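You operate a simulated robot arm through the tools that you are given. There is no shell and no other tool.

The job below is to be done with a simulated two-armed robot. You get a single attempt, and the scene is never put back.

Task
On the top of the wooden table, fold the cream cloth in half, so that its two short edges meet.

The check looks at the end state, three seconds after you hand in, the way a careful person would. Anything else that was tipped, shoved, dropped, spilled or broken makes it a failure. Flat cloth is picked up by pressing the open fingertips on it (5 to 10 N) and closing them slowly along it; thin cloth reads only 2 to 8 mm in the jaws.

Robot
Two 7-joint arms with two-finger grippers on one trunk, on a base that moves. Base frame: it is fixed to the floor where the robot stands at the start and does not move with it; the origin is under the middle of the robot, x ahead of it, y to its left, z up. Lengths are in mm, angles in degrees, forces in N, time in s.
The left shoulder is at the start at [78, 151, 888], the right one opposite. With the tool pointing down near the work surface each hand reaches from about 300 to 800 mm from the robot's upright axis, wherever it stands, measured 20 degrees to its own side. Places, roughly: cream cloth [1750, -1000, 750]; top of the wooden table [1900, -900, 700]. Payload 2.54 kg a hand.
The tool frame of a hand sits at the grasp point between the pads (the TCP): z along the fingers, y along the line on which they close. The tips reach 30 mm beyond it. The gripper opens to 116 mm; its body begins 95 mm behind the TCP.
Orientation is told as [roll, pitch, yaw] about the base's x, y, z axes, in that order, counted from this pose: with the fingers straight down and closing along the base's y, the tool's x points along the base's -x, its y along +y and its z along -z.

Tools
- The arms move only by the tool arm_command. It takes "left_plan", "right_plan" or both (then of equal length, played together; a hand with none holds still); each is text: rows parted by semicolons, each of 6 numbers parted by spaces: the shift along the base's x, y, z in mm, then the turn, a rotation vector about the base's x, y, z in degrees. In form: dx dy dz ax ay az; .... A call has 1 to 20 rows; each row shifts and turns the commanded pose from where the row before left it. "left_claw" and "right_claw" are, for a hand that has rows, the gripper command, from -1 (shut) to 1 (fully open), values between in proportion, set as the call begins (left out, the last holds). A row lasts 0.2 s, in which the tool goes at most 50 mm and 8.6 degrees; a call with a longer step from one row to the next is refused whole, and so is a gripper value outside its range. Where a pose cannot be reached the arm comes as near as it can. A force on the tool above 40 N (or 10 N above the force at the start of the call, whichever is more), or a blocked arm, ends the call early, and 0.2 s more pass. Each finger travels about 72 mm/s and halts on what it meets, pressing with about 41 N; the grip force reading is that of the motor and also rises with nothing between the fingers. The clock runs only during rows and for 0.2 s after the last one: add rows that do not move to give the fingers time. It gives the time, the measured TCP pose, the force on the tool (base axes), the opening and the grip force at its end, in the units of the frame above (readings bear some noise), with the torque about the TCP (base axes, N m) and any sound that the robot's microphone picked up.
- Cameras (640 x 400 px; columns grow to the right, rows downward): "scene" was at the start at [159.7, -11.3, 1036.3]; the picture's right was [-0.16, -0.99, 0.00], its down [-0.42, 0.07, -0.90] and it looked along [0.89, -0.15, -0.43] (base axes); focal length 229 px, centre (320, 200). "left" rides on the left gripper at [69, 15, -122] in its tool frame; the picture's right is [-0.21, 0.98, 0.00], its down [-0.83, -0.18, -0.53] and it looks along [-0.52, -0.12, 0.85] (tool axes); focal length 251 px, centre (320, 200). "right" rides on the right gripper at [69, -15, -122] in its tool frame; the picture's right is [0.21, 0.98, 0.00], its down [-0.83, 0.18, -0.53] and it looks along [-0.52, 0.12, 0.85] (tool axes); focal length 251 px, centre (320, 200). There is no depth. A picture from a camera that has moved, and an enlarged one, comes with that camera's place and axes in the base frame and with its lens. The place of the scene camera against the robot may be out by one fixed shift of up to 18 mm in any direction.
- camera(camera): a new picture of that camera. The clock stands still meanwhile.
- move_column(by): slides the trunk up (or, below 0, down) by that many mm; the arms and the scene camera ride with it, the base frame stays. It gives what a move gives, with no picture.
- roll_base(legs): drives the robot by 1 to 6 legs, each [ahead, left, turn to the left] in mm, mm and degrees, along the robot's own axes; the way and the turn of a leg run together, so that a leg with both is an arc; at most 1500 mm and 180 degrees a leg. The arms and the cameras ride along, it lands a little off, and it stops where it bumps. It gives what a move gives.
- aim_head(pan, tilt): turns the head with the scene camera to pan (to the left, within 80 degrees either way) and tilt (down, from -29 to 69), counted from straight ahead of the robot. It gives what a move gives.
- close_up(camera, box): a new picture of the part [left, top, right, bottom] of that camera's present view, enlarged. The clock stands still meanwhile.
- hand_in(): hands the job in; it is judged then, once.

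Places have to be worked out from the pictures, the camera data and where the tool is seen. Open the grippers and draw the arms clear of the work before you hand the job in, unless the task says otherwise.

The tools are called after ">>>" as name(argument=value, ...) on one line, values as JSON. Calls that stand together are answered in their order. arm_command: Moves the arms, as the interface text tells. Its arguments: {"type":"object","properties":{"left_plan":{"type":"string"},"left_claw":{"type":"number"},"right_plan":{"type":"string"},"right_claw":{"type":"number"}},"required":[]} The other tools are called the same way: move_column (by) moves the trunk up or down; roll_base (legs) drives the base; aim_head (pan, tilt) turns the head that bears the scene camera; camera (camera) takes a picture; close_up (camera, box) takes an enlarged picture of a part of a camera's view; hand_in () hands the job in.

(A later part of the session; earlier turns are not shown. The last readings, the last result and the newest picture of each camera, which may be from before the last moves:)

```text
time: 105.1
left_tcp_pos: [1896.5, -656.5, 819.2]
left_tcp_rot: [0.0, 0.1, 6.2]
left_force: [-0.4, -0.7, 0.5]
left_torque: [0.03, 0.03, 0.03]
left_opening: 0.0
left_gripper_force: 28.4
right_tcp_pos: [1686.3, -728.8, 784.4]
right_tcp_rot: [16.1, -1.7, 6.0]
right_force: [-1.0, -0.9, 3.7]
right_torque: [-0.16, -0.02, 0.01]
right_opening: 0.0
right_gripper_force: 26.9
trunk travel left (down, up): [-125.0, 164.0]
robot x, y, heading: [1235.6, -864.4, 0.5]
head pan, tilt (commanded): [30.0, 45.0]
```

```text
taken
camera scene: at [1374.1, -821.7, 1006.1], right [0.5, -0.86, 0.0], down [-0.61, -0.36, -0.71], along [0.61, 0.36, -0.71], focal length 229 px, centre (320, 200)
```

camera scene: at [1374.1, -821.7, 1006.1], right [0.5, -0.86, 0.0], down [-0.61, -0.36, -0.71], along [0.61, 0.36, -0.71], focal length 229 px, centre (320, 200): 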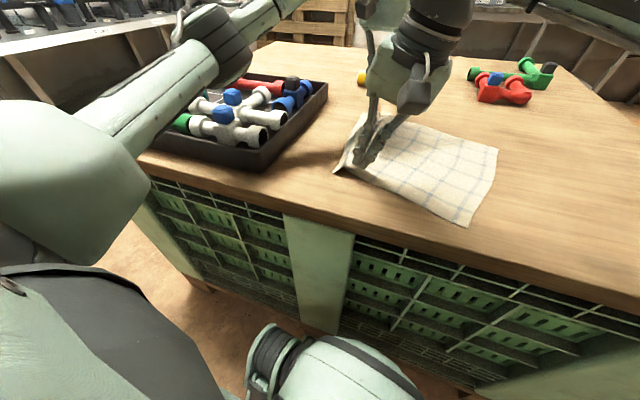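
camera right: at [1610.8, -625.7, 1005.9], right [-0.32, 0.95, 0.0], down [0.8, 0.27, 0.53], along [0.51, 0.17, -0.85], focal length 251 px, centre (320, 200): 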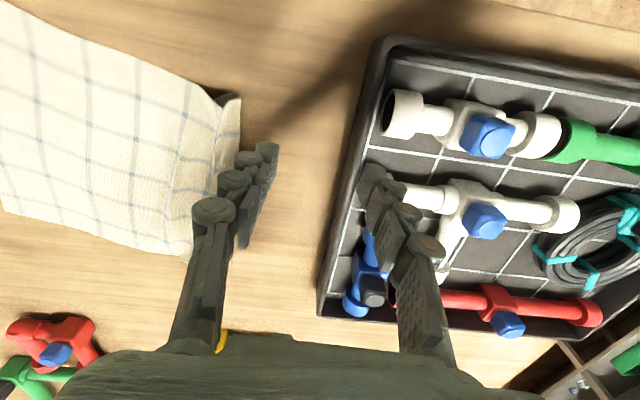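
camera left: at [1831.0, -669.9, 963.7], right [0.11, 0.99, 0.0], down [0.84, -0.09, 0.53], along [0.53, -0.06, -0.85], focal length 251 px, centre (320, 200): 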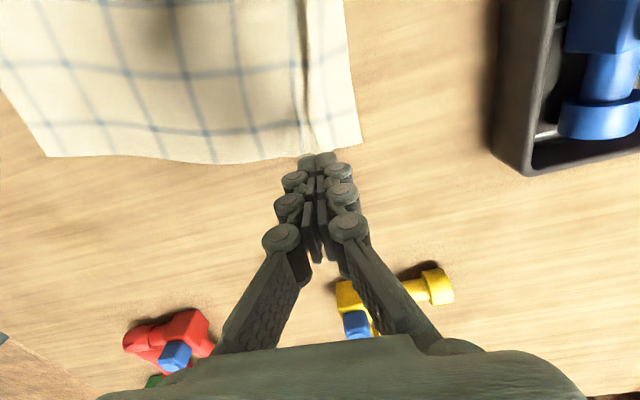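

The tray items still sit in place, but the elbow is right above them, so I need more height: I'll raise the trunk in two 50 mm steps (lowering the right hand again after each so the cloth stays put), which lifts the elbows clear.

>>> move_column(by=50)

>>> arm_command(right_plan="0 0 -10 0 0 0;0 0 -10 0 0 0;0 0 -10 0 0 0;0 0 -10 0 0 0;0 0 -10 0 0 0;0 0 0 0 0 0")

>>> move_column(by=50)

>>> arm_command(right_plan="0 0 -10 0 0 0;0 0 -10 0 0 0;0 0 -10 0 0 0;0 0 -10 0 0 0;0 0 -10 0 0 0;0 0 0 0 0 0")

>>> camera(camera="scene")

>>> camera(camera="left")

```text
time: 106.0
left_tcp_pos: [1896.7, -658.1, 868.7]
left_tcp_rot: [0.0, 0.1, 6.3]
left_force: [-0.2, 0.3, -0.5]
left_torque: [-0.04, 0.01, 0.0]
left_opening: 0.1
left_gripper_force: 28.8
right_tcp_pos: [1686.5, -729.0, 833.6]
right_tcp_rot: [16.0, -1.7, 6.0]
right_force: [0.0, -1.2, 0.9]
right_torque: [0.03, -0.01, -0.01]
right_opening: 0.1
right_gripper_force: 27.1
trunk travel left (down, up): [-175.0, 114.0]
robot x, y, heading: [1233.8, -865.3, 0.3]
head pan, tilt (commanded): [30.0, 45.0]
```

```text
time: 107.4
left_tcp_pos: [1895.8, -657.8, 869.3]
left_tcp_rot: [0.0, 0.0, 6.2]
left_force: [-0.3, 0.6, -0.5]
left_torque: [-0.01, -0.03, -0.01]
left_opening: 0.1
left_gripper_force: 29.3
right_tcp_pos: [1687.2, -728.8, 784.3]
right_tcp_rot: [16.0, -1.7, 6.0]
right_force: [-0.7, -0.7, 1.5]
right_torque: [-0.04, -0.02, -0.04]
right_opening: 0.0
right_gripper_force: 26.1
trunk travel left (down, up): [-175.0, 114.0]
robot x, y, heading: [1233.8, -870.3, 0.3]
head pan, tilt (commanded): [30.0, 45.0]
```

```text
time: 108.3
left_tcp_pos: [1895.4, -656.7, 918.9]
left_tcp_rot: [0.0, 0.1, 6.2]
left_force: [0.6, 0.2, -0.5]
left_torque: [-0.04, 0.04, 0.02]
left_opening: 0.0
left_gripper_force: 28.5
right_tcp_pos: [1685.9, -727.9, 833.6]
right_tcp_rot: [16.0, -1.7, 6.0]
right_force: [-0.2, -0.9, 3.2]
right_torque: [0.03, -0.02, 0.0]
right_opening: 0.0
right_gripper_force: 26.7
trunk travel left (down, up): [-225.0, 64.0]
robot x, y, heading: [1233.7, -865.6, 0.1]
head pan, tilt (commanded): [30.0, 45.0]
```

```text
time: 109.8
left_tcp_pos: [1896.8, -656.7, 918.7]
left_tcp_rot: [0.0, -0.1, 6.2]
left_force: [0.5, 0.0, 0.3]
left_torque: [-0.02, 0.0, 0.0]
left_opening: 0.2
left_gripper_force: 28.4
right_tcp_pos: [1685.9, -727.9, 785.0]
right_tcp_rot: [16.0, -1.7, 6.0]
right_force: [0.4, -1.6, 2.0]
right_torque: [0.03, -0.04, -0.04]
right_opening: 0.1
right_gripper_force: 26.4
trunk travel left (down, up): [-225.0, 64.0]
robot x, y, heading: [1236.8, -865.6, 0.2]
head pan, tilt (commanded): [30.0, 45.0]
```

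```text
taken
camera scene: at [1374.1, -821.8, 1106.0], right [0.5, -0.86, 0.0], down [-0.61, -0.36, -0.71], along [0.61, 0.36, -0.71], focal length 229 px, centre (320, 200)
```

scene: 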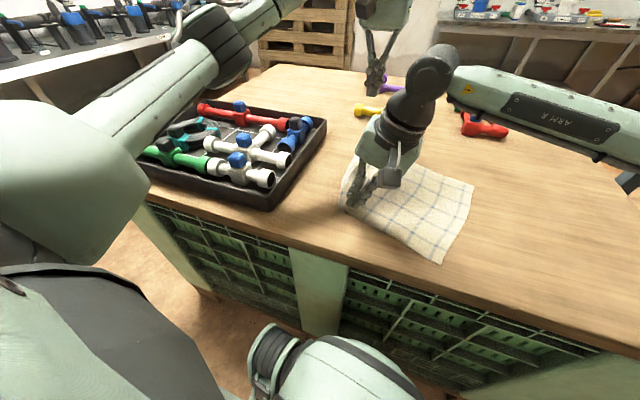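

```text
taken
camera left: at [1826.8, -650.5, 1041.4], right [0.11, 0.99, 0.0], down [0.84, -0.09, 0.53], along [0.53, -0.06, -0.85], focal length 251 px, centre (320, 200)
```

left: 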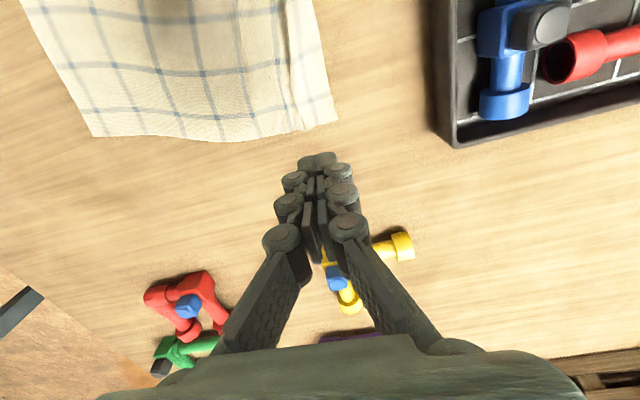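

The tray looks intact. Now I'll lower the left hand again toward the far-left flap at (1890,-656) and check for any disturbance at z≈785.

>>> arm_command(left_plan="-1 0 -18 0 0 0;-1 0 -18 0 0 0;-1 0 -18 0 0 0;-1 0 -18 0 0 0;-1 0 -18 0 0 0;-1 0 -18 0 0 0;0 0 -15 0 0 0;0 0 -10 0 0 0;0 0 0 0 0 0")

>>> arm_command(left_plan="0 0 -6 0 0 0;0 0 -5 0 0 0;0 0 -3 0 0 0;0 0 0 0 0 0")

>>> camera(camera="left")

```text
time: 111.8
left_tcp_pos: [1890.9, -658.9, 788.3]
left_tcp_rot: [0.1, 0.0, 6.2]
left_force: [0.4, -0.4, -1.7]
left_torque: [-0.01, 0.0, 0.02]
left_opening: 0.2
left_gripper_force: 28.7
right_tcp_pos: [1685.6, -728.2, 785.5]
right_tcp_rot: [16.1, -1.7, 6.0]
right_force: [-0.3, -0.8, 2.2]
right_torque: [0.17, -0.01, 0.04]
right_opening: 0.0
right_gripper_force: 26.5
trunk travel left (down, up): [-225.0, 64.0]
robot x, y, heading: [1232.2, -866.4, 0.5]
head pan, tilt (commanded): [30.0, 45.0]
```

```text
time: 112.8
left_tcp_pos: [1890.0, -657.8, 772.0]
left_tcp_rot: [0.0, 0.1, 6.2]
left_force: [0.4, -0.6, -0.5]
left_torque: [-0.04, -0.03, -0.01]
left_opening: 0.2
left_gripper_force: 29.3
right_tcp_pos: [1685.8, -726.5, 785.1]
right_tcp_rot: [16.0, -1.7, 5.9]
right_force: [0.2, -1.5, 0.9]
right_torque: [0.08, -0.08, -0.02]
right_opening: 0.1
right_gripper_force: 26.7
trunk travel left (down, up): [-225.0, 64.0]
robot x, y, heading: [1233.9, -871.5, 0.3]
head pan, tilt (commanded): [30.0, 45.0]
```

```text
taken
camera left: at [1820.6, -650.6, 894.0], right [0.11, 0.99, 0.0], down [0.84, -0.09, 0.53], along [0.53, -0.06, -0.85], focal length 251 px, centre (320, 200)
```

left: 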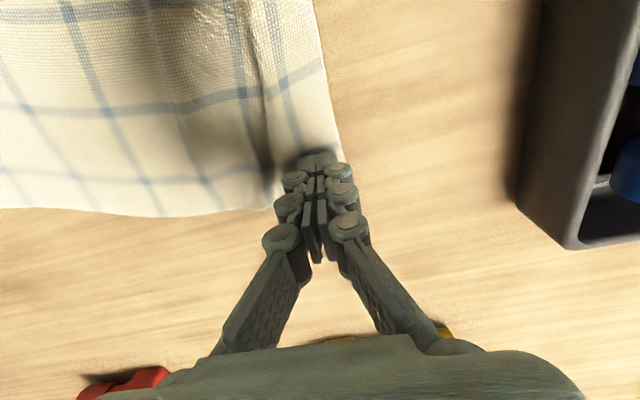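

No tipping now at z≈772. I'll press onto the flap and drag it left about 18 mm.

>>> arm_command(left_plan="0 0 -2.5 0 0 0;0 0 -1.5 0 0 0;0 0 0 0 0 0")

>>> arm_command(left_plan="0 3 -0.4 0 0 0;0 3 0 0 0 0;0 3 0 0 0 0;0 3 0 0 0 0;0 3 0 0 0 0;0 3 0 0 0 0;0 0 0 0 0 0")

>>> camera(camera="left")

```text
time: 113.5
left_tcp_pos: [1889.2, -657.0, 767.8]
left_tcp_rot: [0.0, -0.2, 6.1]
left_force: [1.8, 0.6, 6.6]
left_torque: [0.06, -0.06, -0.03]
left_opening: 0.1
left_gripper_force: 28.6
right_tcp_pos: [1685.0, -728.8, 784.5]
right_tcp_rot: [16.1, -1.7, 6.1]
right_force: [-0.2, -0.3, 1.3]
right_torque: [-0.08, -0.06, 0.01]
right_opening: 0.2
right_gripper_force: 26.8
trunk travel left (down, up): [-225.0, 64.0]
robot x, y, heading: [1240.0, -867.4, 0.3]
head pan, tilt (commanded): [30.0, 45.0]
```

```text
time: 115.2
left_tcp_pos: [1890.4, -638.8, 767.8]
left_tcp_rot: [0.1, -0.1, 6.2]
left_force: [0.2, -2.3, 7.9]
left_torque: [-0.04, -0.01, -0.02]
left_opening: 0.0
left_gripper_force: 28.9
right_tcp_pos: [1686.0, -727.8, 786.2]
right_tcp_rot: [16.1, -1.8, 6.0]
right_force: [0.1, -1.6, 3.6]
right_torque: [0.01, -0.01, 0.02]
right_opening: 0.0
right_gripper_force: 26.6
trunk travel left (down, up): [-225.0, 64.0]
robot x, y, heading: [1235.5, -863.4, 0.0]
head pan, tilt (commanded): [30.0, 45.0]
```

```text
taken
camera left: at [1820.9, -632.3, 890.8], right [0.11, 0.99, 0.0], down [0.84, -0.09, 0.53], along [0.53, -0.06, -0.85], focal length 251 px, centre (320, 200)
```

left: 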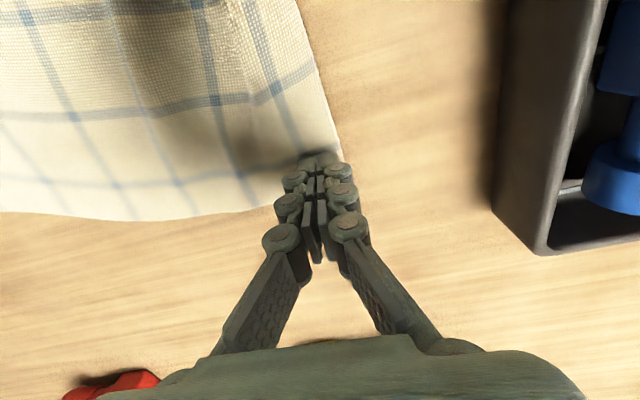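

The far side is flat now. I'll pinch it with a smaller gather: raise the left, shift 11 mm right, open to ~28 mm, and press.

>>> arm_command(left_plan="0 0 8 0 0 0;0 -5.5 6 0 0 0;0 -5.5 0 0 0 0;0 0 0 0 0 0;0 0 -5 0 0 0;0 0 -3 0 0 0;0 0 0 0 0 0", left_claw=-0.52)

>>> close_up(camera="left", box=[200, 80, 440, 230])

```text
time: 116.8
left_tcp_pos: [1889.8, -652.5, 774.4]
left_tcp_rot: [-0.1, 0.0, 6.1]
left_force: [0.5, -0.2, 0.4]
left_torque: [-0.04, 0.0, 0.02]
left_opening: 28.1
left_gripper_force: 0.2
right_tcp_pos: [1685.5, -726.0, 785.1]
right_tcp_rot: [16.0, -1.6, 6.1]
right_force: [-0.1, -1.1, 1.8]
right_torque: [0.06, -0.01, -0.05]
right_opening: 0.3
right_gripper_force: 26.5
trunk travel left (down, up): [-225.0, 64.0]
robot x, y, heading: [1232.5, -865.0, 0.2]
head pan, tilt (commanded): [30.0, 45.0]
```

```text
2.67 times, centred on (320, 155) of left
camera zoom: at [1820.4, -645.1, 896.3], right [0.11, 0.99, 0.0], down [0.84, -0.09, 0.53], along [0.53, -0.06, -0.85], focal length 670 px, centre (320, 320)
```

zoom: 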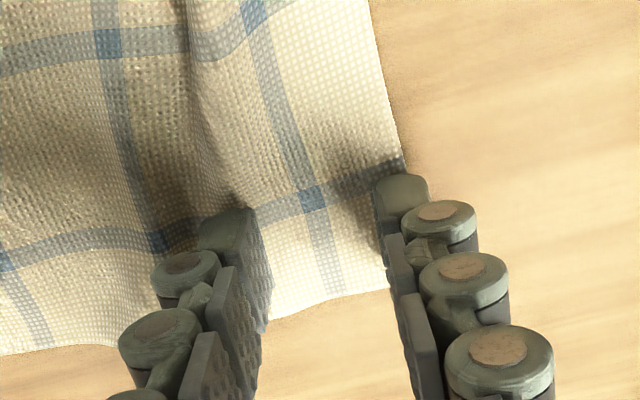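

The tips straddle the strip with the outer finger just on the edge. I'll nudge 3 mm inward, press and close slowly.

>>> arm_command(left_plan="0 -3 -2.5 0 0 0;0 0 -1.5 0 0 0;0 0 0 0 0 0")

>>> arm_command(left_plan="0 0 -0.8 0 0 0;0 0 0 0 0 0")

```text
time: 117.5
left_tcp_pos: [1890.4, -653.3, 770.6]
left_tcp_rot: [0.1, -0.1, 6.4]
left_force: [-1.3, 1.3, 10.9]
left_torque: [0.12, 0.04, 0.02]
left_opening: 28.3
left_gripper_force: 0.3
right_tcp_pos: [1685.5, -727.3, 786.8]
right_tcp_rot: [16.0, -1.8, 6.0]
right_force: [-0.2, -1.7, 5.1]
right_torque: [-0.03, -0.06, -0.05]
right_opening: 0.3
right_gripper_force: 26.3
trunk travel left (down, up): [-225.0, 64.0]
robot x, y, heading: [1236.4, -869.5, 0.3]
head pan, tilt (commanded): [30.0, 45.0]
```

```text
time: 118.2
left_tcp_pos: [1889.1, -653.1, 771.6]
left_tcp_rot: [0.0, -0.1, 6.2]
left_force: [-1.8, 0.9, 13.1]
left_torque: [0.14, 0.07, -0.01]
left_opening: 28.3
left_gripper_force: 0.4
right_tcp_pos: [1685.4, -726.7, 785.2]
right_tcp_rot: [16.0, -1.8, 6.0]
right_force: [-0.7, -1.7, 4.4]
right_torque: [0.0, -0.04, 0.0]
right_opening: 0.1
right_gripper_force: 26.7
trunk travel left (down, up): [-225.0, 64.0]
robot x, y, heading: [1237.9, -870.8, 0.2]
head pan, tilt (commanded): [30.0, 45.0]
```

Force is 13 N, slightly high; I'll ease off 0.5 mm and close in steps.

>>> arm_command(left_plan="0 0 0.5 0 0 0;0 0 0 0 0 0", left_claw=-0.64)

>>> arm_command(left_plan="0 0 0 0 0 0;0 0 0 0 0 0", left_claw=-0.76)

>>> arm_command(left_plan="0 0 -0.3 0 0 0;0 0 0 0 0 0", left_claw=-0.88)

>>> arm_command(left_plan="0 0 0 0 0 0;0 0 0 0 0 0;0 0 0 0 0 0", left_claw=-1)

>>> close_up(camera="left", box=[200, 80, 440, 230])

```text
time: 118.8
left_tcp_pos: [1891.5, -655.7, 770.8]
left_tcp_rot: [0.0, -0.1, 6.3]
left_force: [1.7, 1.1, 11.4]
left_torque: [0.1, -0.06, 0.02]
left_opening: 20.2
left_gripper_force: 0.0
right_tcp_pos: [1686.4, -727.5, 786.3]
right_tcp_rot: [16.1, -1.8, 6.0]
right_force: [0.1, -1.1, 1.0]
right_torque: [0.11, -0.02, -0.02]
right_opening: 0.0
right_gripper_force: 26.6
trunk travel left (down, up): [-225.0, 64.0]
robot x, y, heading: [1237.1, -865.6, 0.1]
head pan, tilt (commanded): [30.0, 45.0]
```

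```text
time: 119.3
left_tcp_pos: [1890.5, -654.7, 769.6]
left_tcp_rot: [0.0, 0.0, 6.1]
left_force: [-1.1, 0.6, 9.7]
left_torque: [0.05, -0.02, -0.02]
left_opening: 12.9
left_gripper_force: 0.1
right_tcp_pos: [1685.6, -727.5, 785.8]
right_tcp_rot: [16.1, -1.8, 6.1]
right_force: [-1.5, -0.6, -1.9]
right_torque: [0.06, 0.06, 0.0]
right_opening: 0.0
right_gripper_force: 25.8
trunk travel left (down, up): [-225.0, 64.0]
robot x, y, heading: [1234.4, -870.5, -0.0]
head pan, tilt (commanded): [30.0, 45.0]
```

```text
time: 120.0
left_tcp_pos: [1890.0, -652.8, 769.8]
left_tcp_rot: [0.0, -0.1, 6.1]
left_force: [-1.4, -0.6, 6.6]
left_torque: [0.0, 0.04, 0.04]
left_opening: 6.1
left_gripper_force: 0.2
right_tcp_pos: [1686.2, -727.4, 783.4]
right_tcp_rot: [16.0, -1.9, 6.0]
right_force: [0.0, -1.7, 1.2]
right_torque: [0.05, 0.0, 0.01]
right_opening: 0.0
right_gripper_force: 26.6
trunk travel left (down, up): [-225.0, 64.0]
robot x, y, heading: [1235.5, -865.6, 0.1]
head pan, tilt (commanded): [30.0, 45.0]
```

```text
time: 120.8
left_tcp_pos: [1889.5, -653.0, 768.8]
left_tcp_rot: [0.0, 0.1, 6.1]
left_force: [0.4, -0.5, 1.7]
left_torque: [0.0, -0.03, 0.05]
left_opening: 4.9
left_gripper_force: 36.5
right_tcp_pos: [1685.3, -726.2, 785.0]
right_tcp_rot: [16.0, -1.7, 6.0]
right_force: [0.6, -1.1, 2.1]
right_torque: [0.03, -0.05, -0.01]
right_opening: 0.0
right_gripper_force: 26.5
trunk travel left (down, up): [-225.0, 64.0]
robot x, y, heading: [1236.0, -867.0, 0.4]
head pan, tilt (commanded): [30.0, 45.0]
```

```text
2.67 times, centred on (320, 155) of left
camera zoom: at [1820.7, -646.2, 892.2], right [0.11, 0.99, 0.0], down [0.84, -0.09, 0.53], along [0.53, -0.06, -0.85], focal length 670 px, centre (320, 320)
```

zoom: 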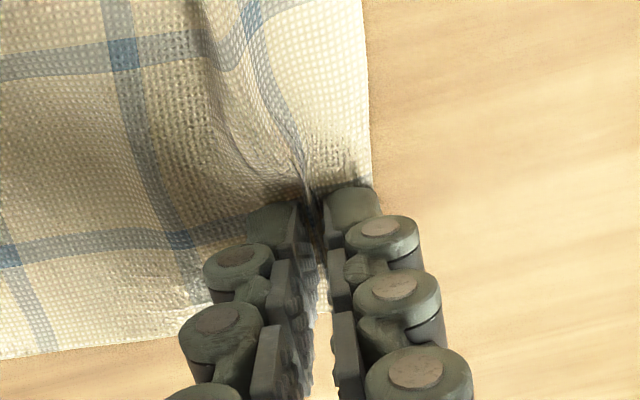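

The left now holds a neat small pinch (4.9 mm). The right reads 0.0, so I'll check whether it still has the cloth.

>>> close_up(camera="right", box=[200, 80, 440, 230])

>>> aim_head(pan=15, tilt=45)

>>> camera(camera="scene")

>>> close_up(camera="scene", box=[210, 120, 370, 240])

```text
2.67 times, centred on (320, 155) of right
camera zoom: at [1617.9, -782.7, 895.4], right [-0.32, 0.91, 0.26], down [0.8, 0.11, 0.59], along [0.51, 0.4, -0.77], focal length 670 px, centre (320, 320)
```

zoom: 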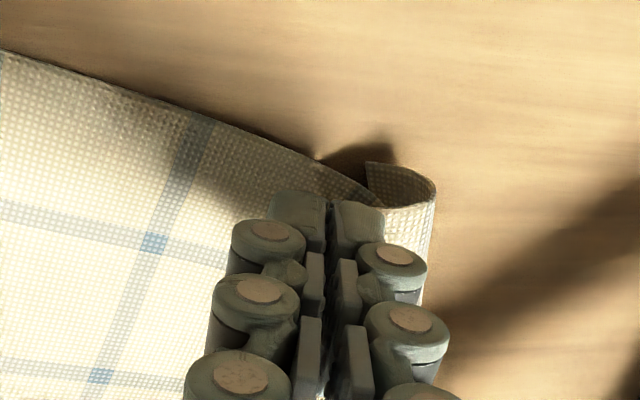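

```text
time: 121.5
left_tcp_pos: [1890.4, -653.1, 770.1]
left_tcp_rot: [0.0, 0.0, 6.1]
left_force: [0.6, -4.4, 0.2]
left_torque: [0.05, -0.03, 0.01]
left_opening: 0.1
left_gripper_force: 25.9
right_tcp_pos: [1686.5, -727.5, 785.7]
right_tcp_rot: [16.0, -1.7, 6.1]
right_force: [0.6, -1.3, 1.9]
right_torque: [0.26, -0.04, 0.0]
right_opening: 2.2
right_gripper_force: 35.5
trunk travel left (down, up): [-225.0, 64.0]
robot x, y, heading: [1234.0, -867.5, 0.4]
head pan, tilt (commanded): [15.0, 45.0]
```

```text
taken
camera scene: at [1381.9, -841.4, 1106.2], right [0.26, -0.96, 0.0], down [-0.68, -0.19, -0.71], along [0.68, 0.19, -0.71], focal length 229 px, centre (320, 200)
```

scene: 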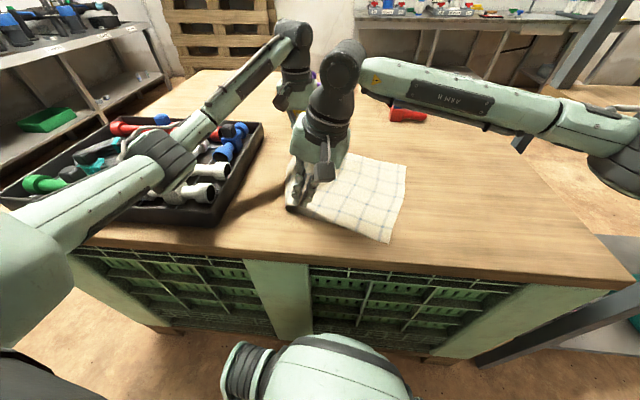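

```text
3.33 times, centred on (290, 180) of scene
camera zoom: at [1381.9, -841.4, 1106.2], right [0.26, -0.96, 0.0], down [-0.68, -0.19, -0.71], along [0.68, 0.19, -0.71], focal length 764 px, centre (420, 267)
```

zoom: 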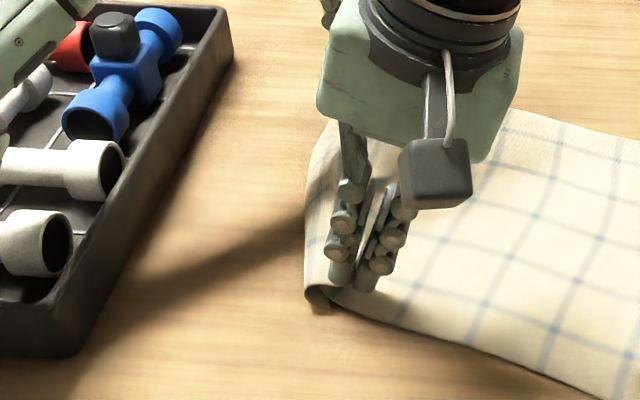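

Both readings jitter, which I've seen while cloth is held. I'll lift both hands 40 mm together and check that both corners come along.

>>> arm_command(left_plan="0 0 8 0 0 0;0 0 8 0 0 0;0 0 8 0 0 0;0 0 8 0 0 0;0 0 8 0 0 0;0 0 0 0 0 0", right_plan="0 0 6 0 0 0;0 0 6 0 0 0;0 0 6 0 0 0;0 0 6 0 0 0;0 0 6 0 0 0;0 0 0 0 0 0")

>>> close_up(camera="right", box=[200, 80, 440, 230])

>>> close_up(camera="left", box=[200, 80, 440, 230])

>>> close_up(camera="scene", box=[240, 110, 420, 250])

```text
time: 122.9
left_tcp_pos: [1889.5, -654.3, 809.6]
left_tcp_rot: [-0.1, -0.1, 6.2]
left_force: [0.1, 0.5, -3.0]
left_torque: [0.07, 0.06, -0.04]
left_opening: 3.6
left_gripper_force: 37.7
right_tcp_pos: [1684.5, -726.6, 814.6]
right_tcp_rot: [16.0, -1.7, 6.0]
right_force: [0.0, -0.7, 0.7]
right_torque: [0.05, 0.05, -0.02]
right_opening: 2.6
right_gripper_force: 36.3
trunk travel left (down, up): [-225.0, 64.0]
robot x, y, heading: [1236.7, -870.3, 0.4]
head pan, tilt (commanded): [15.0, 45.0]
```

```text
2.67 times, centred on (320, 155) of right
camera zoom: at [1618.3, -783.2, 924.7], right [-0.32, 0.91, 0.26], down [0.8, 0.11, 0.59], along [0.51, 0.4, -0.77], focal length 670 px, centre (320, 320)
```

zoom: 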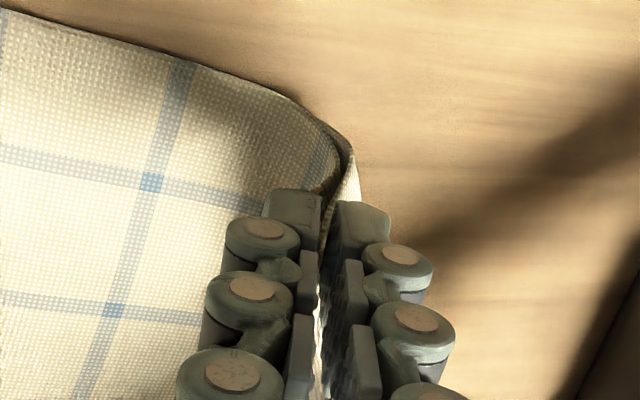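

```text
2.67 times, centred on (320, 155) of left
camera zoom: at [1819.7, -646.2, 931.1], right [0.11, 0.99, 0.0], down [0.84, -0.09, 0.53], along [0.53, -0.06, -0.85], focal length 670 px, centre (320, 320)
```

zoom: 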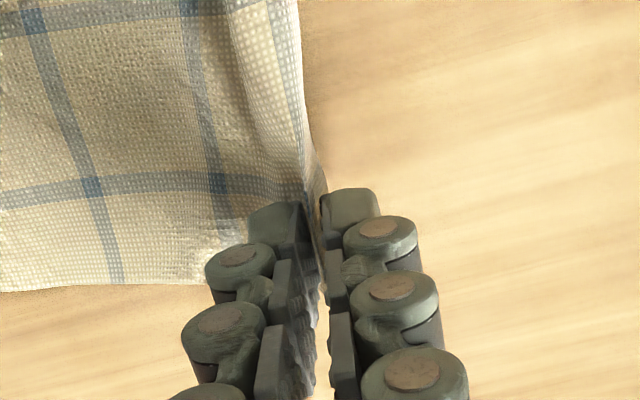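

```text
2.86 times, centred on (330, 180) of scene
camera zoom: at [1382.3, -841.4, 1106.0], right [0.26, -0.96, 0.0], down [-0.68, -0.19, -0.71], along [0.68, 0.19, -0.71], focal length 655 px, centre (291, 257)
```

zoom: 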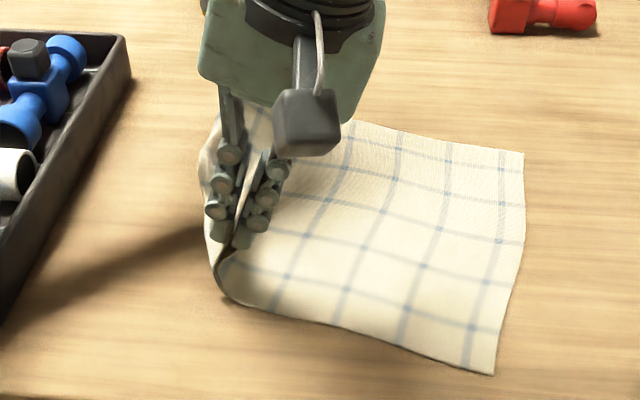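

Both corners came up. I need accurate positions of the right edge now, so I'll take full wrist views.

>>> camera(camera="left")

>>> camera(camera="right")

>>> aim_head(pan=0, tilt=50)

>>> camera(camera="scene")

```text
taken
camera left: at [1819.7, -646.2, 931.1], right [0.11, 0.99, 0.0], down [0.84, -0.09, 0.53], along [0.53, -0.06, -0.85], focal length 251 px, centre (320, 200)
```

left: 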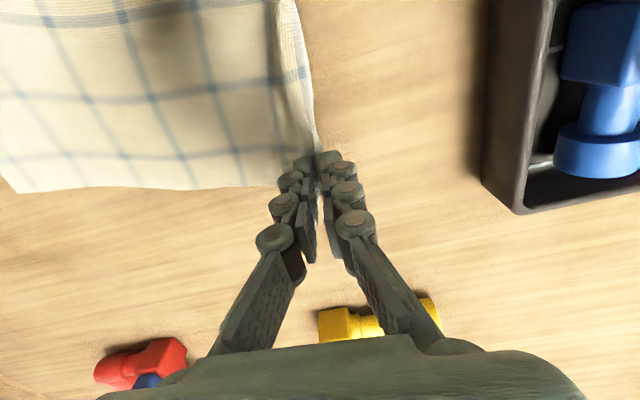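

```text
taken
camera right: at [1618.3, -783.2, 924.7], right [-0.32, 0.91, 0.26], down [0.8, 0.11, 0.59], along [0.51, 0.4, -0.77], focal length 251 px, centre (320, 200)
```

right: 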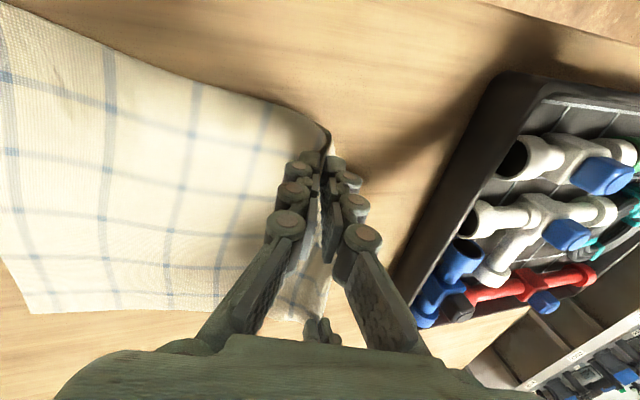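

```text
time: 123.7
left_tcp_pos: [1889.9, -652.4, 808.8]
left_tcp_rot: [-0.1, 0.0, 6.3]
left_force: [-0.9, -0.2, -0.6]
left_torque: [0.04, -0.02, 0.01]
left_opening: 3.6
left_gripper_force: 30.5
right_tcp_pos: [1687.3, -728.4, 813.8]
right_tcp_rot: [15.9, -1.7, 5.9]
right_force: [0.4, 0.1, -1.1]
right_torque: [-0.06, 0.0, 0.04]
right_opening: 4.6
right_gripper_force: 34.0
trunk travel left (down, up): [-225.0, 64.0]
robot x, y, heading: [1234.3, -863.8, 0.3]
head pan, tilt (commanded): [0.0, 50.0]
```

```text
taken
camera scene: at [1380.7, -862.3, 1099.2], right [0.0, -1.0, 0.0], down [-0.77, 0.0, -0.64], along [0.64, 0.0, -0.77], focal length 229 px, centre (320, 200)
```

scene: 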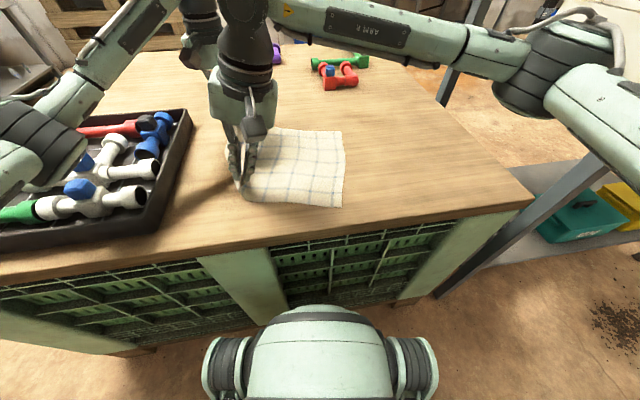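

Right edge now: NR ≈(1646,-902), FR ≈(1901,-920). I'll begin the fold-over arc: left hand up and right along its arc, right hand mostly up to take out the slack there, then look.

>>> arm_command(left_plan="-0.5 -6 8 0 0 0;-0.5 -7 8 0 0 0;-0.4 -7 8 0 0 0;-0.4 -6 7 0 0 0;0 0 0 0 0 0", right_plan="0 -1 10 0 0 0;0 -1 10 0 0 0;0 -2 10 0 0 0;0 -2 10 0 0 0;0 0 0 0 0 0")

>>> camera(camera="scene")

>>> close_up(camera="scene", box=[180, 90, 380, 230])

>>> camera(camera="right")

```text
time: 124.9
left_tcp_pos: [1887.7, -679.5, 838.2]
left_tcp_rot: [0.0, -0.1, 6.2]
left_force: [1.1, -2.4, -3.7]
left_torque: [0.06, 0.11, 0.01]
left_opening: 1.5
left_gripper_force: 27.0
right_tcp_pos: [1686.4, -733.9, 856.8]
right_tcp_rot: [15.9, -1.7, 6.0]
right_force: [0.1, 0.7, -1.9]
right_torque: [-0.03, -0.01, 0.02]
right_opening: 4.5
right_gripper_force: 34.2
trunk travel left (down, up): [-225.0, 64.0]
robot x, y, heading: [1233.2, -870.0, 0.3]
head pan, tilt (commanded): [0.0, 50.0]
```

```text
taken
camera scene: at [1380.8, -862.4, 1099.1], right [0.0, -1.0, 0.0], down [-0.77, 0.0, -0.64], along [0.64, 0.0, -0.77], focal length 229 px, centre (320, 200)
```

scene: 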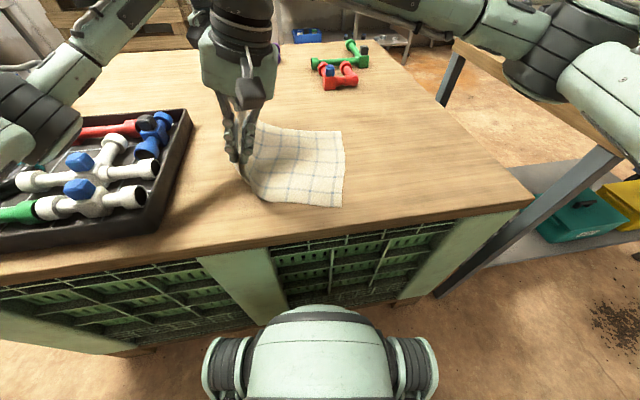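

```text
2.86 times, centred on (280, 160) of scene
camera zoom: at [1380.8, -862.4, 1099.1], right [0.0, -1.0, 0.0], down [-0.77, 0.0, -0.64], along [0.64, 0.0, -0.77], focal length 655 px, centre (434, 314)
```

zoom: 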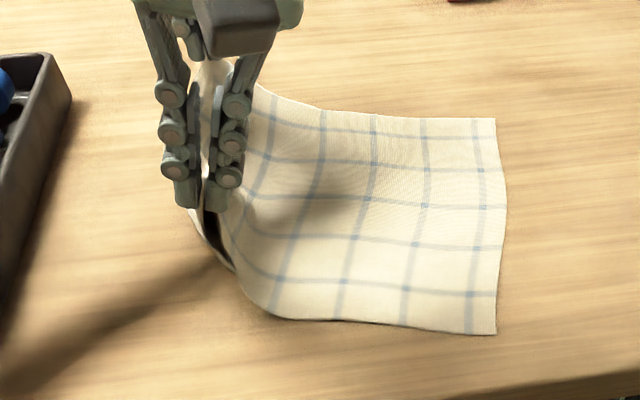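

```text
taken
camera right: at [1618.6, -789.2, 965.8], right [-0.32, 0.91, 0.26], down [0.8, 0.11, 0.59], along [0.51, 0.4, -0.77], focal length 251 px, centre (320, 200)
```

right: 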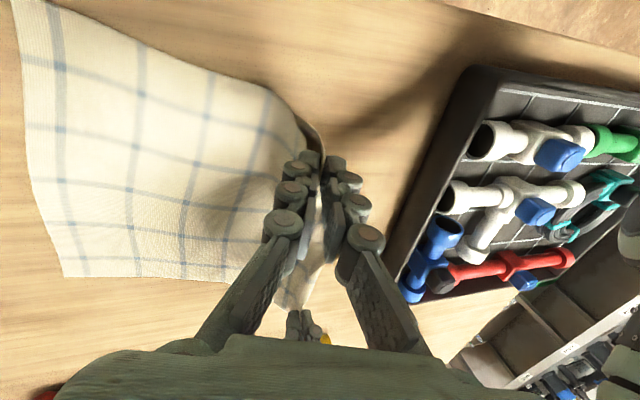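

The cloth is rising cleanly on both sides. I'll continue the arc up to the top above the crease line.

>>> arm_command(left_plan="-0.6 -8 5 0 0 0;-0.6 -8 5 0 0 0;-0.6 -8 5 0 0 0;-0.6 -8 5 0 0 0;-0.5 -8 4 0 0 0;-0.5 -8 4 0 0 0;-0.5 -8 4 0 0 0;-0.5 -8 3 0 0 0;-0.6 -8 3 0 0 0;-0.6 -8 2 0 0 0;0 0 0 0 0 0", right_plan="-0.2 -3 4 0 0 0;-0.2 -3 4 0 0 0;-0.2 -3 4 0 0 0;-0.2 -3 4 0 0 0;-0.3 -4 3 0 0 0;-0.3 -4 3 0 0 0;-0.3 -4 3 0 0 0;-0.3 -4 2 0 0 0;-0.3 -4 2 0 0 0;-0.3 -4 1 0 0 0;0 0 0 0 0 0")

>>> camera(camera="scene")

>>> close_up(camera="scene", box=[180, 90, 380, 230])

>>> camera(camera="right")

>>> camera(camera="left")

```text
time: 127.3
left_tcp_pos: [1881.9, -760.5, 880.2]
left_tcp_rot: [0.0, 0.0, 6.1]
left_force: [-0.7, 0.0, 3.6]
left_torque: [-0.03, 0.01, -0.01]
left_opening: 1.8
left_gripper_force: 34.1
right_tcp_pos: [1682.0, -768.4, 882.6]
right_tcp_rot: [16.1, -1.7, 6.1]
right_force: [-0.5, -0.1, -2.5]
right_torque: [-0.03, -0.01, -0.01]
right_opening: 4.9
right_gripper_force: 33.8
trunk travel left (down, up): [-225.0, 64.0]
robot x, y, heading: [1235.7, -865.6, 0.1]
head pan, tilt (commanded): [0.0, 50.0]
```

```text
taken
camera scene: at [1380.8, -862.4, 1099.1], right [0.0, -1.0, 0.0], down [-0.77, 0.0, -0.64], along [0.64, 0.0, -0.77], focal length 229 px, centre (320, 200)
```

scene: 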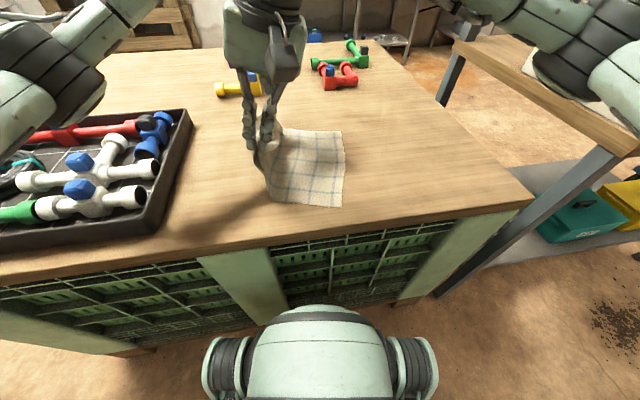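

```text
2.86 times, centred on (280, 160) of scene
camera zoom: at [1380.8, -862.4, 1099.1], right [0.0, -1.0, 0.0], down [-0.77, 0.0, -0.64], along [0.64, 0.0, -0.77], focal length 655 px, centre (434, 314)
```

zoom: 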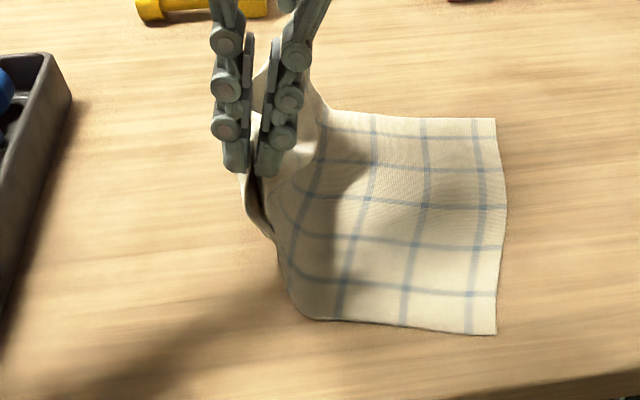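

```text
taken
camera right: at [1615.6, -825.0, 994.2], right [-0.32, 0.91, 0.26], down [0.8, 0.11, 0.59], along [0.51, 0.4, -0.77], focal length 251 px, centre (320, 200)
```

right: 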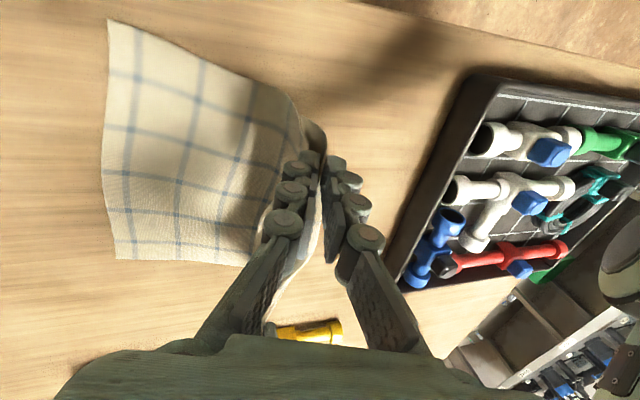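

```text
taken
camera left: at [1813.3, -753.1, 1002.4], right [0.11, 0.99, 0.0], down [0.84, -0.09, 0.53], along [0.53, -0.06, -0.85], focal length 251 px, centre (320, 200)
```

left: 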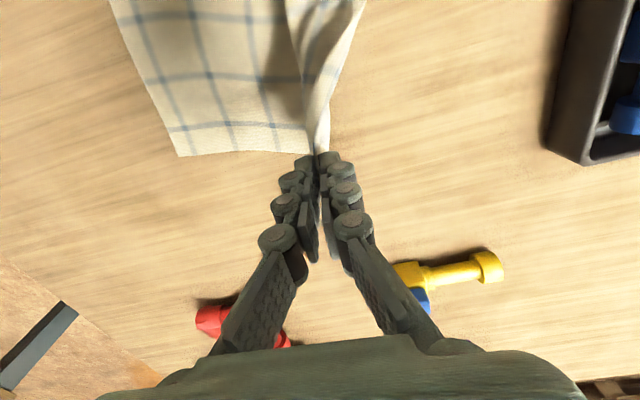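

The fold is going well and the right edge hasn't moved (NR ≈(1651,-903), FR ≈(1902,-920)). I'll carry both hands over the crease and most of the way down on the far side of the arc.

>>> arm_command(left_plan="-0.7 -10 0 0 0 0;-0.7 -10 -2 0 0 0;-0.7 -10 -3 0 0 0;-0.7 -10 -4 0 0 0;-0.6 -10 -6 0 0 0;-0.6 -10 -8 0 0 0;-0.6 -10 -10 0 0 0;-0.6 -10 -11 0 0 0;0 0 0 0 0 0", right_plan="0.2 -6 0 0 0 0;0.2 -6 -2 0 0 0;0.2 -6 -3 0 0 0;0.2 -6 -4 0 0 0;0.2 -6 -6 0 0 0;0.3 -6 -8 0 0 0;0.3 -6 -9 0 0 0;0.3 -6 -10 0 0 0;0 0 0 0 0 0")

>>> close_up(camera="scene", box=[200, 90, 400, 230])

>>> camera(camera="right")

>>> camera(camera="left")

```text
time: 129.3
left_tcp_pos: [1877.5, -838.7, 836.6]
left_tcp_rot: [0.0, 0.0, 6.2]
left_force: [0.9, 0.5, 0.4]
left_torque: [-0.02, 0.01, 0.0]
left_opening: 4.7
left_gripper_force: 32.0
right_tcp_pos: [1686.9, -817.3, 842.2]
right_tcp_rot: [16.1, -1.5, 6.1]
right_force: [-0.1, 1.0, -1.5]
right_torque: [-0.03, 0.02, -0.03]
right_opening: 4.8
right_gripper_force: 34.2
trunk travel left (down, up): [-225.0, 64.0]
robot x, y, heading: [1237.7, -864.2, 0.2]
head pan, tilt (commanded): [0.0, 50.0]
```

```text
2.86 times, centred on (300, 160) of scene
camera zoom: at [1380.8, -862.4, 1099.2], right [0.0, -1.0, 0.0], down [-0.77, 0.0, -0.64], along [0.64, 0.0, -0.77], focal length 655 px, centre (377, 314)
```

zoom: 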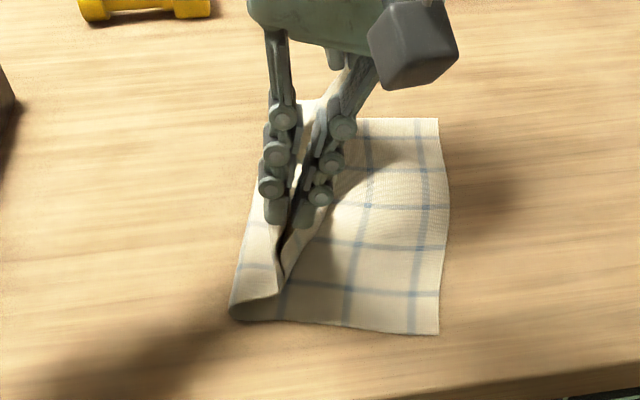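

```text
taken
camera right: at [1618.3, -872.9, 953.0], right [-0.32, 0.91, 0.26], down [0.8, 0.11, 0.59], along [0.51, 0.4, -0.77], focal length 251 px, centre (320, 200)
```

right: 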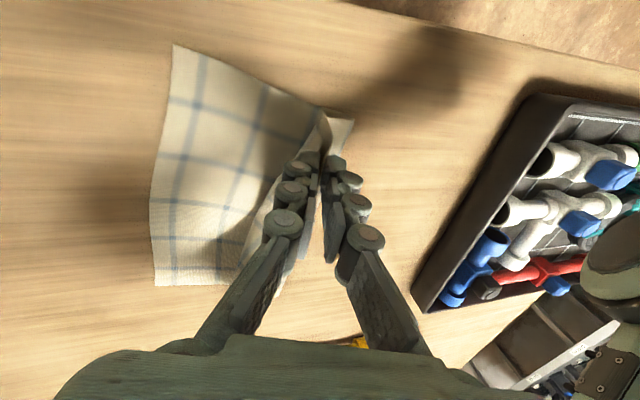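

```text
taken
camera left: at [1808.2, -831.7, 959.1], right [0.11, 0.99, 0.0], down [0.84, -0.09, 0.53], along [0.53, -0.06, -0.85], focal length 251 px, centre (320, 200)
```

left: 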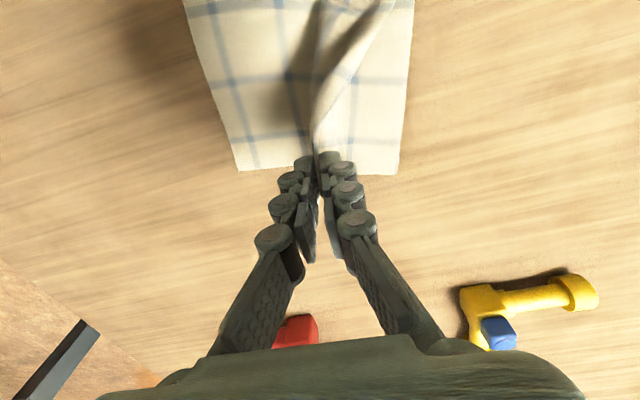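

The fold is forming. I need to see how the near-left flap hangs before setting down, so I'll zoom in.

>>> close_up(camera="scene", box=[260, 140, 360, 210])

>>> close_up(camera="right", box=[230, 80, 390, 180])

>>> close_up(camera="left", box=[170, 0, 450, 190])

```text
5.71 times, centred on (310, 175) of scene
camera zoom: at [1380.8, -862.4, 1099.2], right [0.0, -1.0, 0.0], down [-0.77, 0.0, -0.64], along [0.64, 0.0, -0.77], focal length 1310 px, centre (377, 343)
```

zoom: 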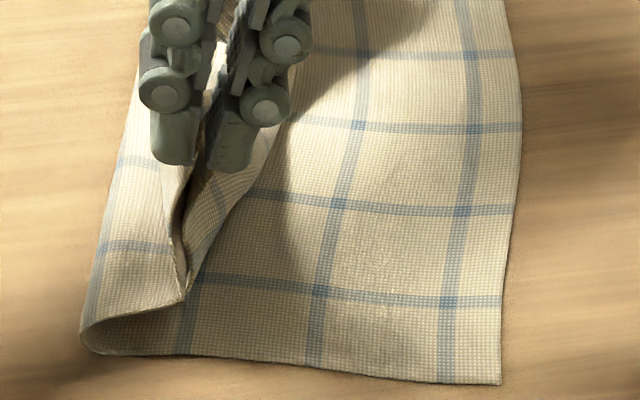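

```text
4.00 times, centred on (310, 130) of right
camera zoom: at [1618.3, -872.9, 953.0], right [-0.32, 0.91, 0.26], down [0.8, 0.11, 0.59], along [0.51, 0.4, -0.77], focal length 1006 px, centre (360, 480)
```

zoom: 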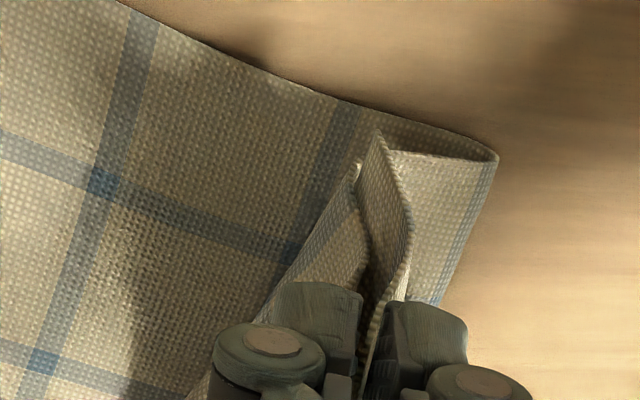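

```text
2.11 times, centred on (310, 95) of left
camera zoom: at [1808.2, -831.7, 959.1], right [0.11, 0.99, 0.0], down [0.84, -0.09, 0.53], along [0.53, -0.06, -0.85], focal length 529 px, centre (341, 421)
```

zoom: 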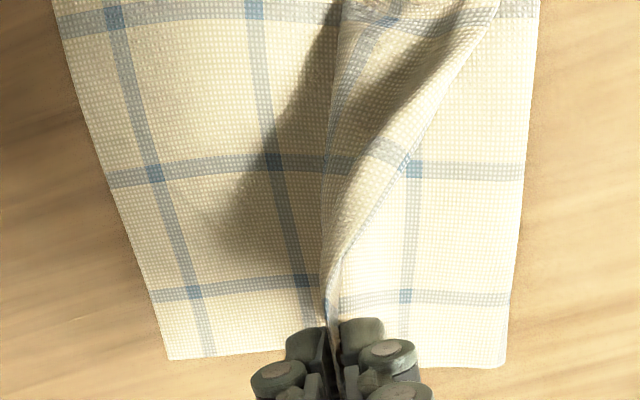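

Good news: the tuck has undone itself — the left edge now lies free to the right of the jaws, face up on the bottom layer, with only a pinched pleat. I'll bring both hands down toward their set-down points.

>>> arm_command(left_plan="-0.3 -7 -8 0 0 0;-0.3 -7 -9 0 0 0;-0.3 -7 -9 0 0 0;-0.3 -7 -9 0 0 0;-0.3 -6 -9 0 0 0;0 0 -7 0 0 0;0 0 0 0 0 0", right_plan="-0.3 -5 -8 0 0 0;-0.3 -5 -9 0 0 0;-0.3 -5 -9 0 0 0;-0.3 -5 -9 0 0 0;-0.3 -5 -9 0 0 0;0 0 -7 0 0 0;0 0 0 0 0 0")

>>> close_up(camera="scene", box=[230, 110, 380, 220])

>>> camera(camera="right")

>>> camera(camera="left")

```text
time: 130.9
left_tcp_pos: [1875.4, -875.8, 786.6]
left_tcp_rot: [0.0, 0.0, 6.2]
left_force: [-0.7, 0.1, 1.0]
left_torque: [-0.08, 0.02, -0.03]
left_opening: 3.9
left_gripper_force: 38.4
right_tcp_pos: [1682.6, -841.9, 790.2]
right_tcp_rot: [16.1, -1.7, 6.0]
right_force: [0.0, 0.0, -1.7]
right_torque: [0.02, 0.02, -0.06]
right_opening: 4.6
right_gripper_force: 34.0
trunk travel left (down, up): [-225.0, 64.0]
robot x, y, heading: [1231.2, -863.0, 0.2]
head pan, tilt (commanded): [0.0, 50.0]
```

```text
3.64 times, centred on (305, 165) of scene
camera zoom: at [1380.7, -862.3, 1099.2], right [0.0, -1.0, 0.0], down [-0.77, 0.0, -0.64], along [0.64, 0.0, -0.77], focal length 834 px, centre (374, 327)
```

zoom: 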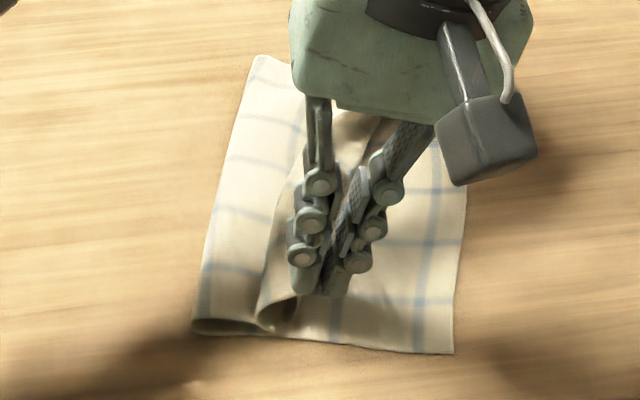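

```text
taken
camera right: at [1614.7, -897.3, 900.9], right [-0.32, 0.91, 0.26], down [0.8, 0.11, 0.59], along [0.51, 0.4, -0.77], focal length 251 px, centre (320, 200)
```

right: 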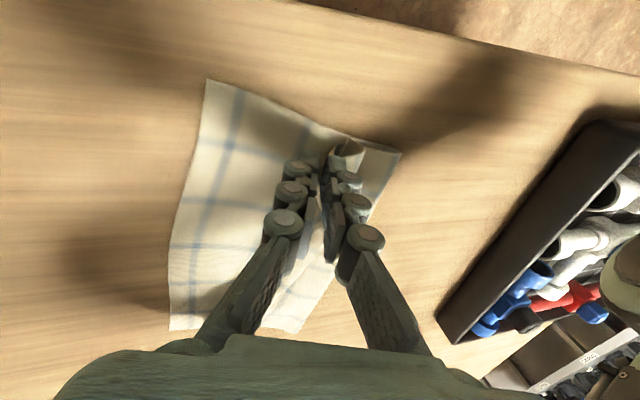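

```text
taken
camera left: at [1805.2, -867.5, 908.4], right [0.11, 0.99, 0.0], down [0.84, -0.09, 0.53], along [0.53, -0.06, -0.85], focal length 251 px, centre (320, 200)
```

left: 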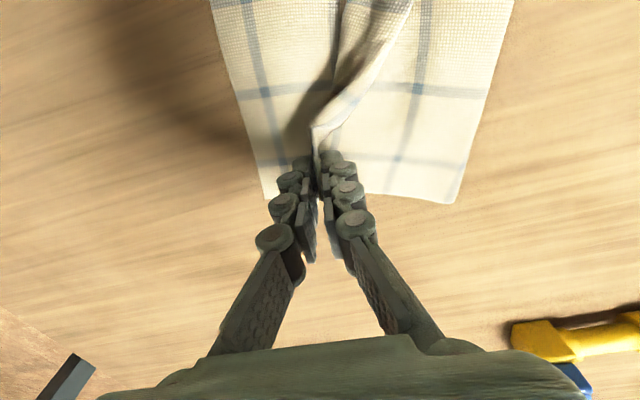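

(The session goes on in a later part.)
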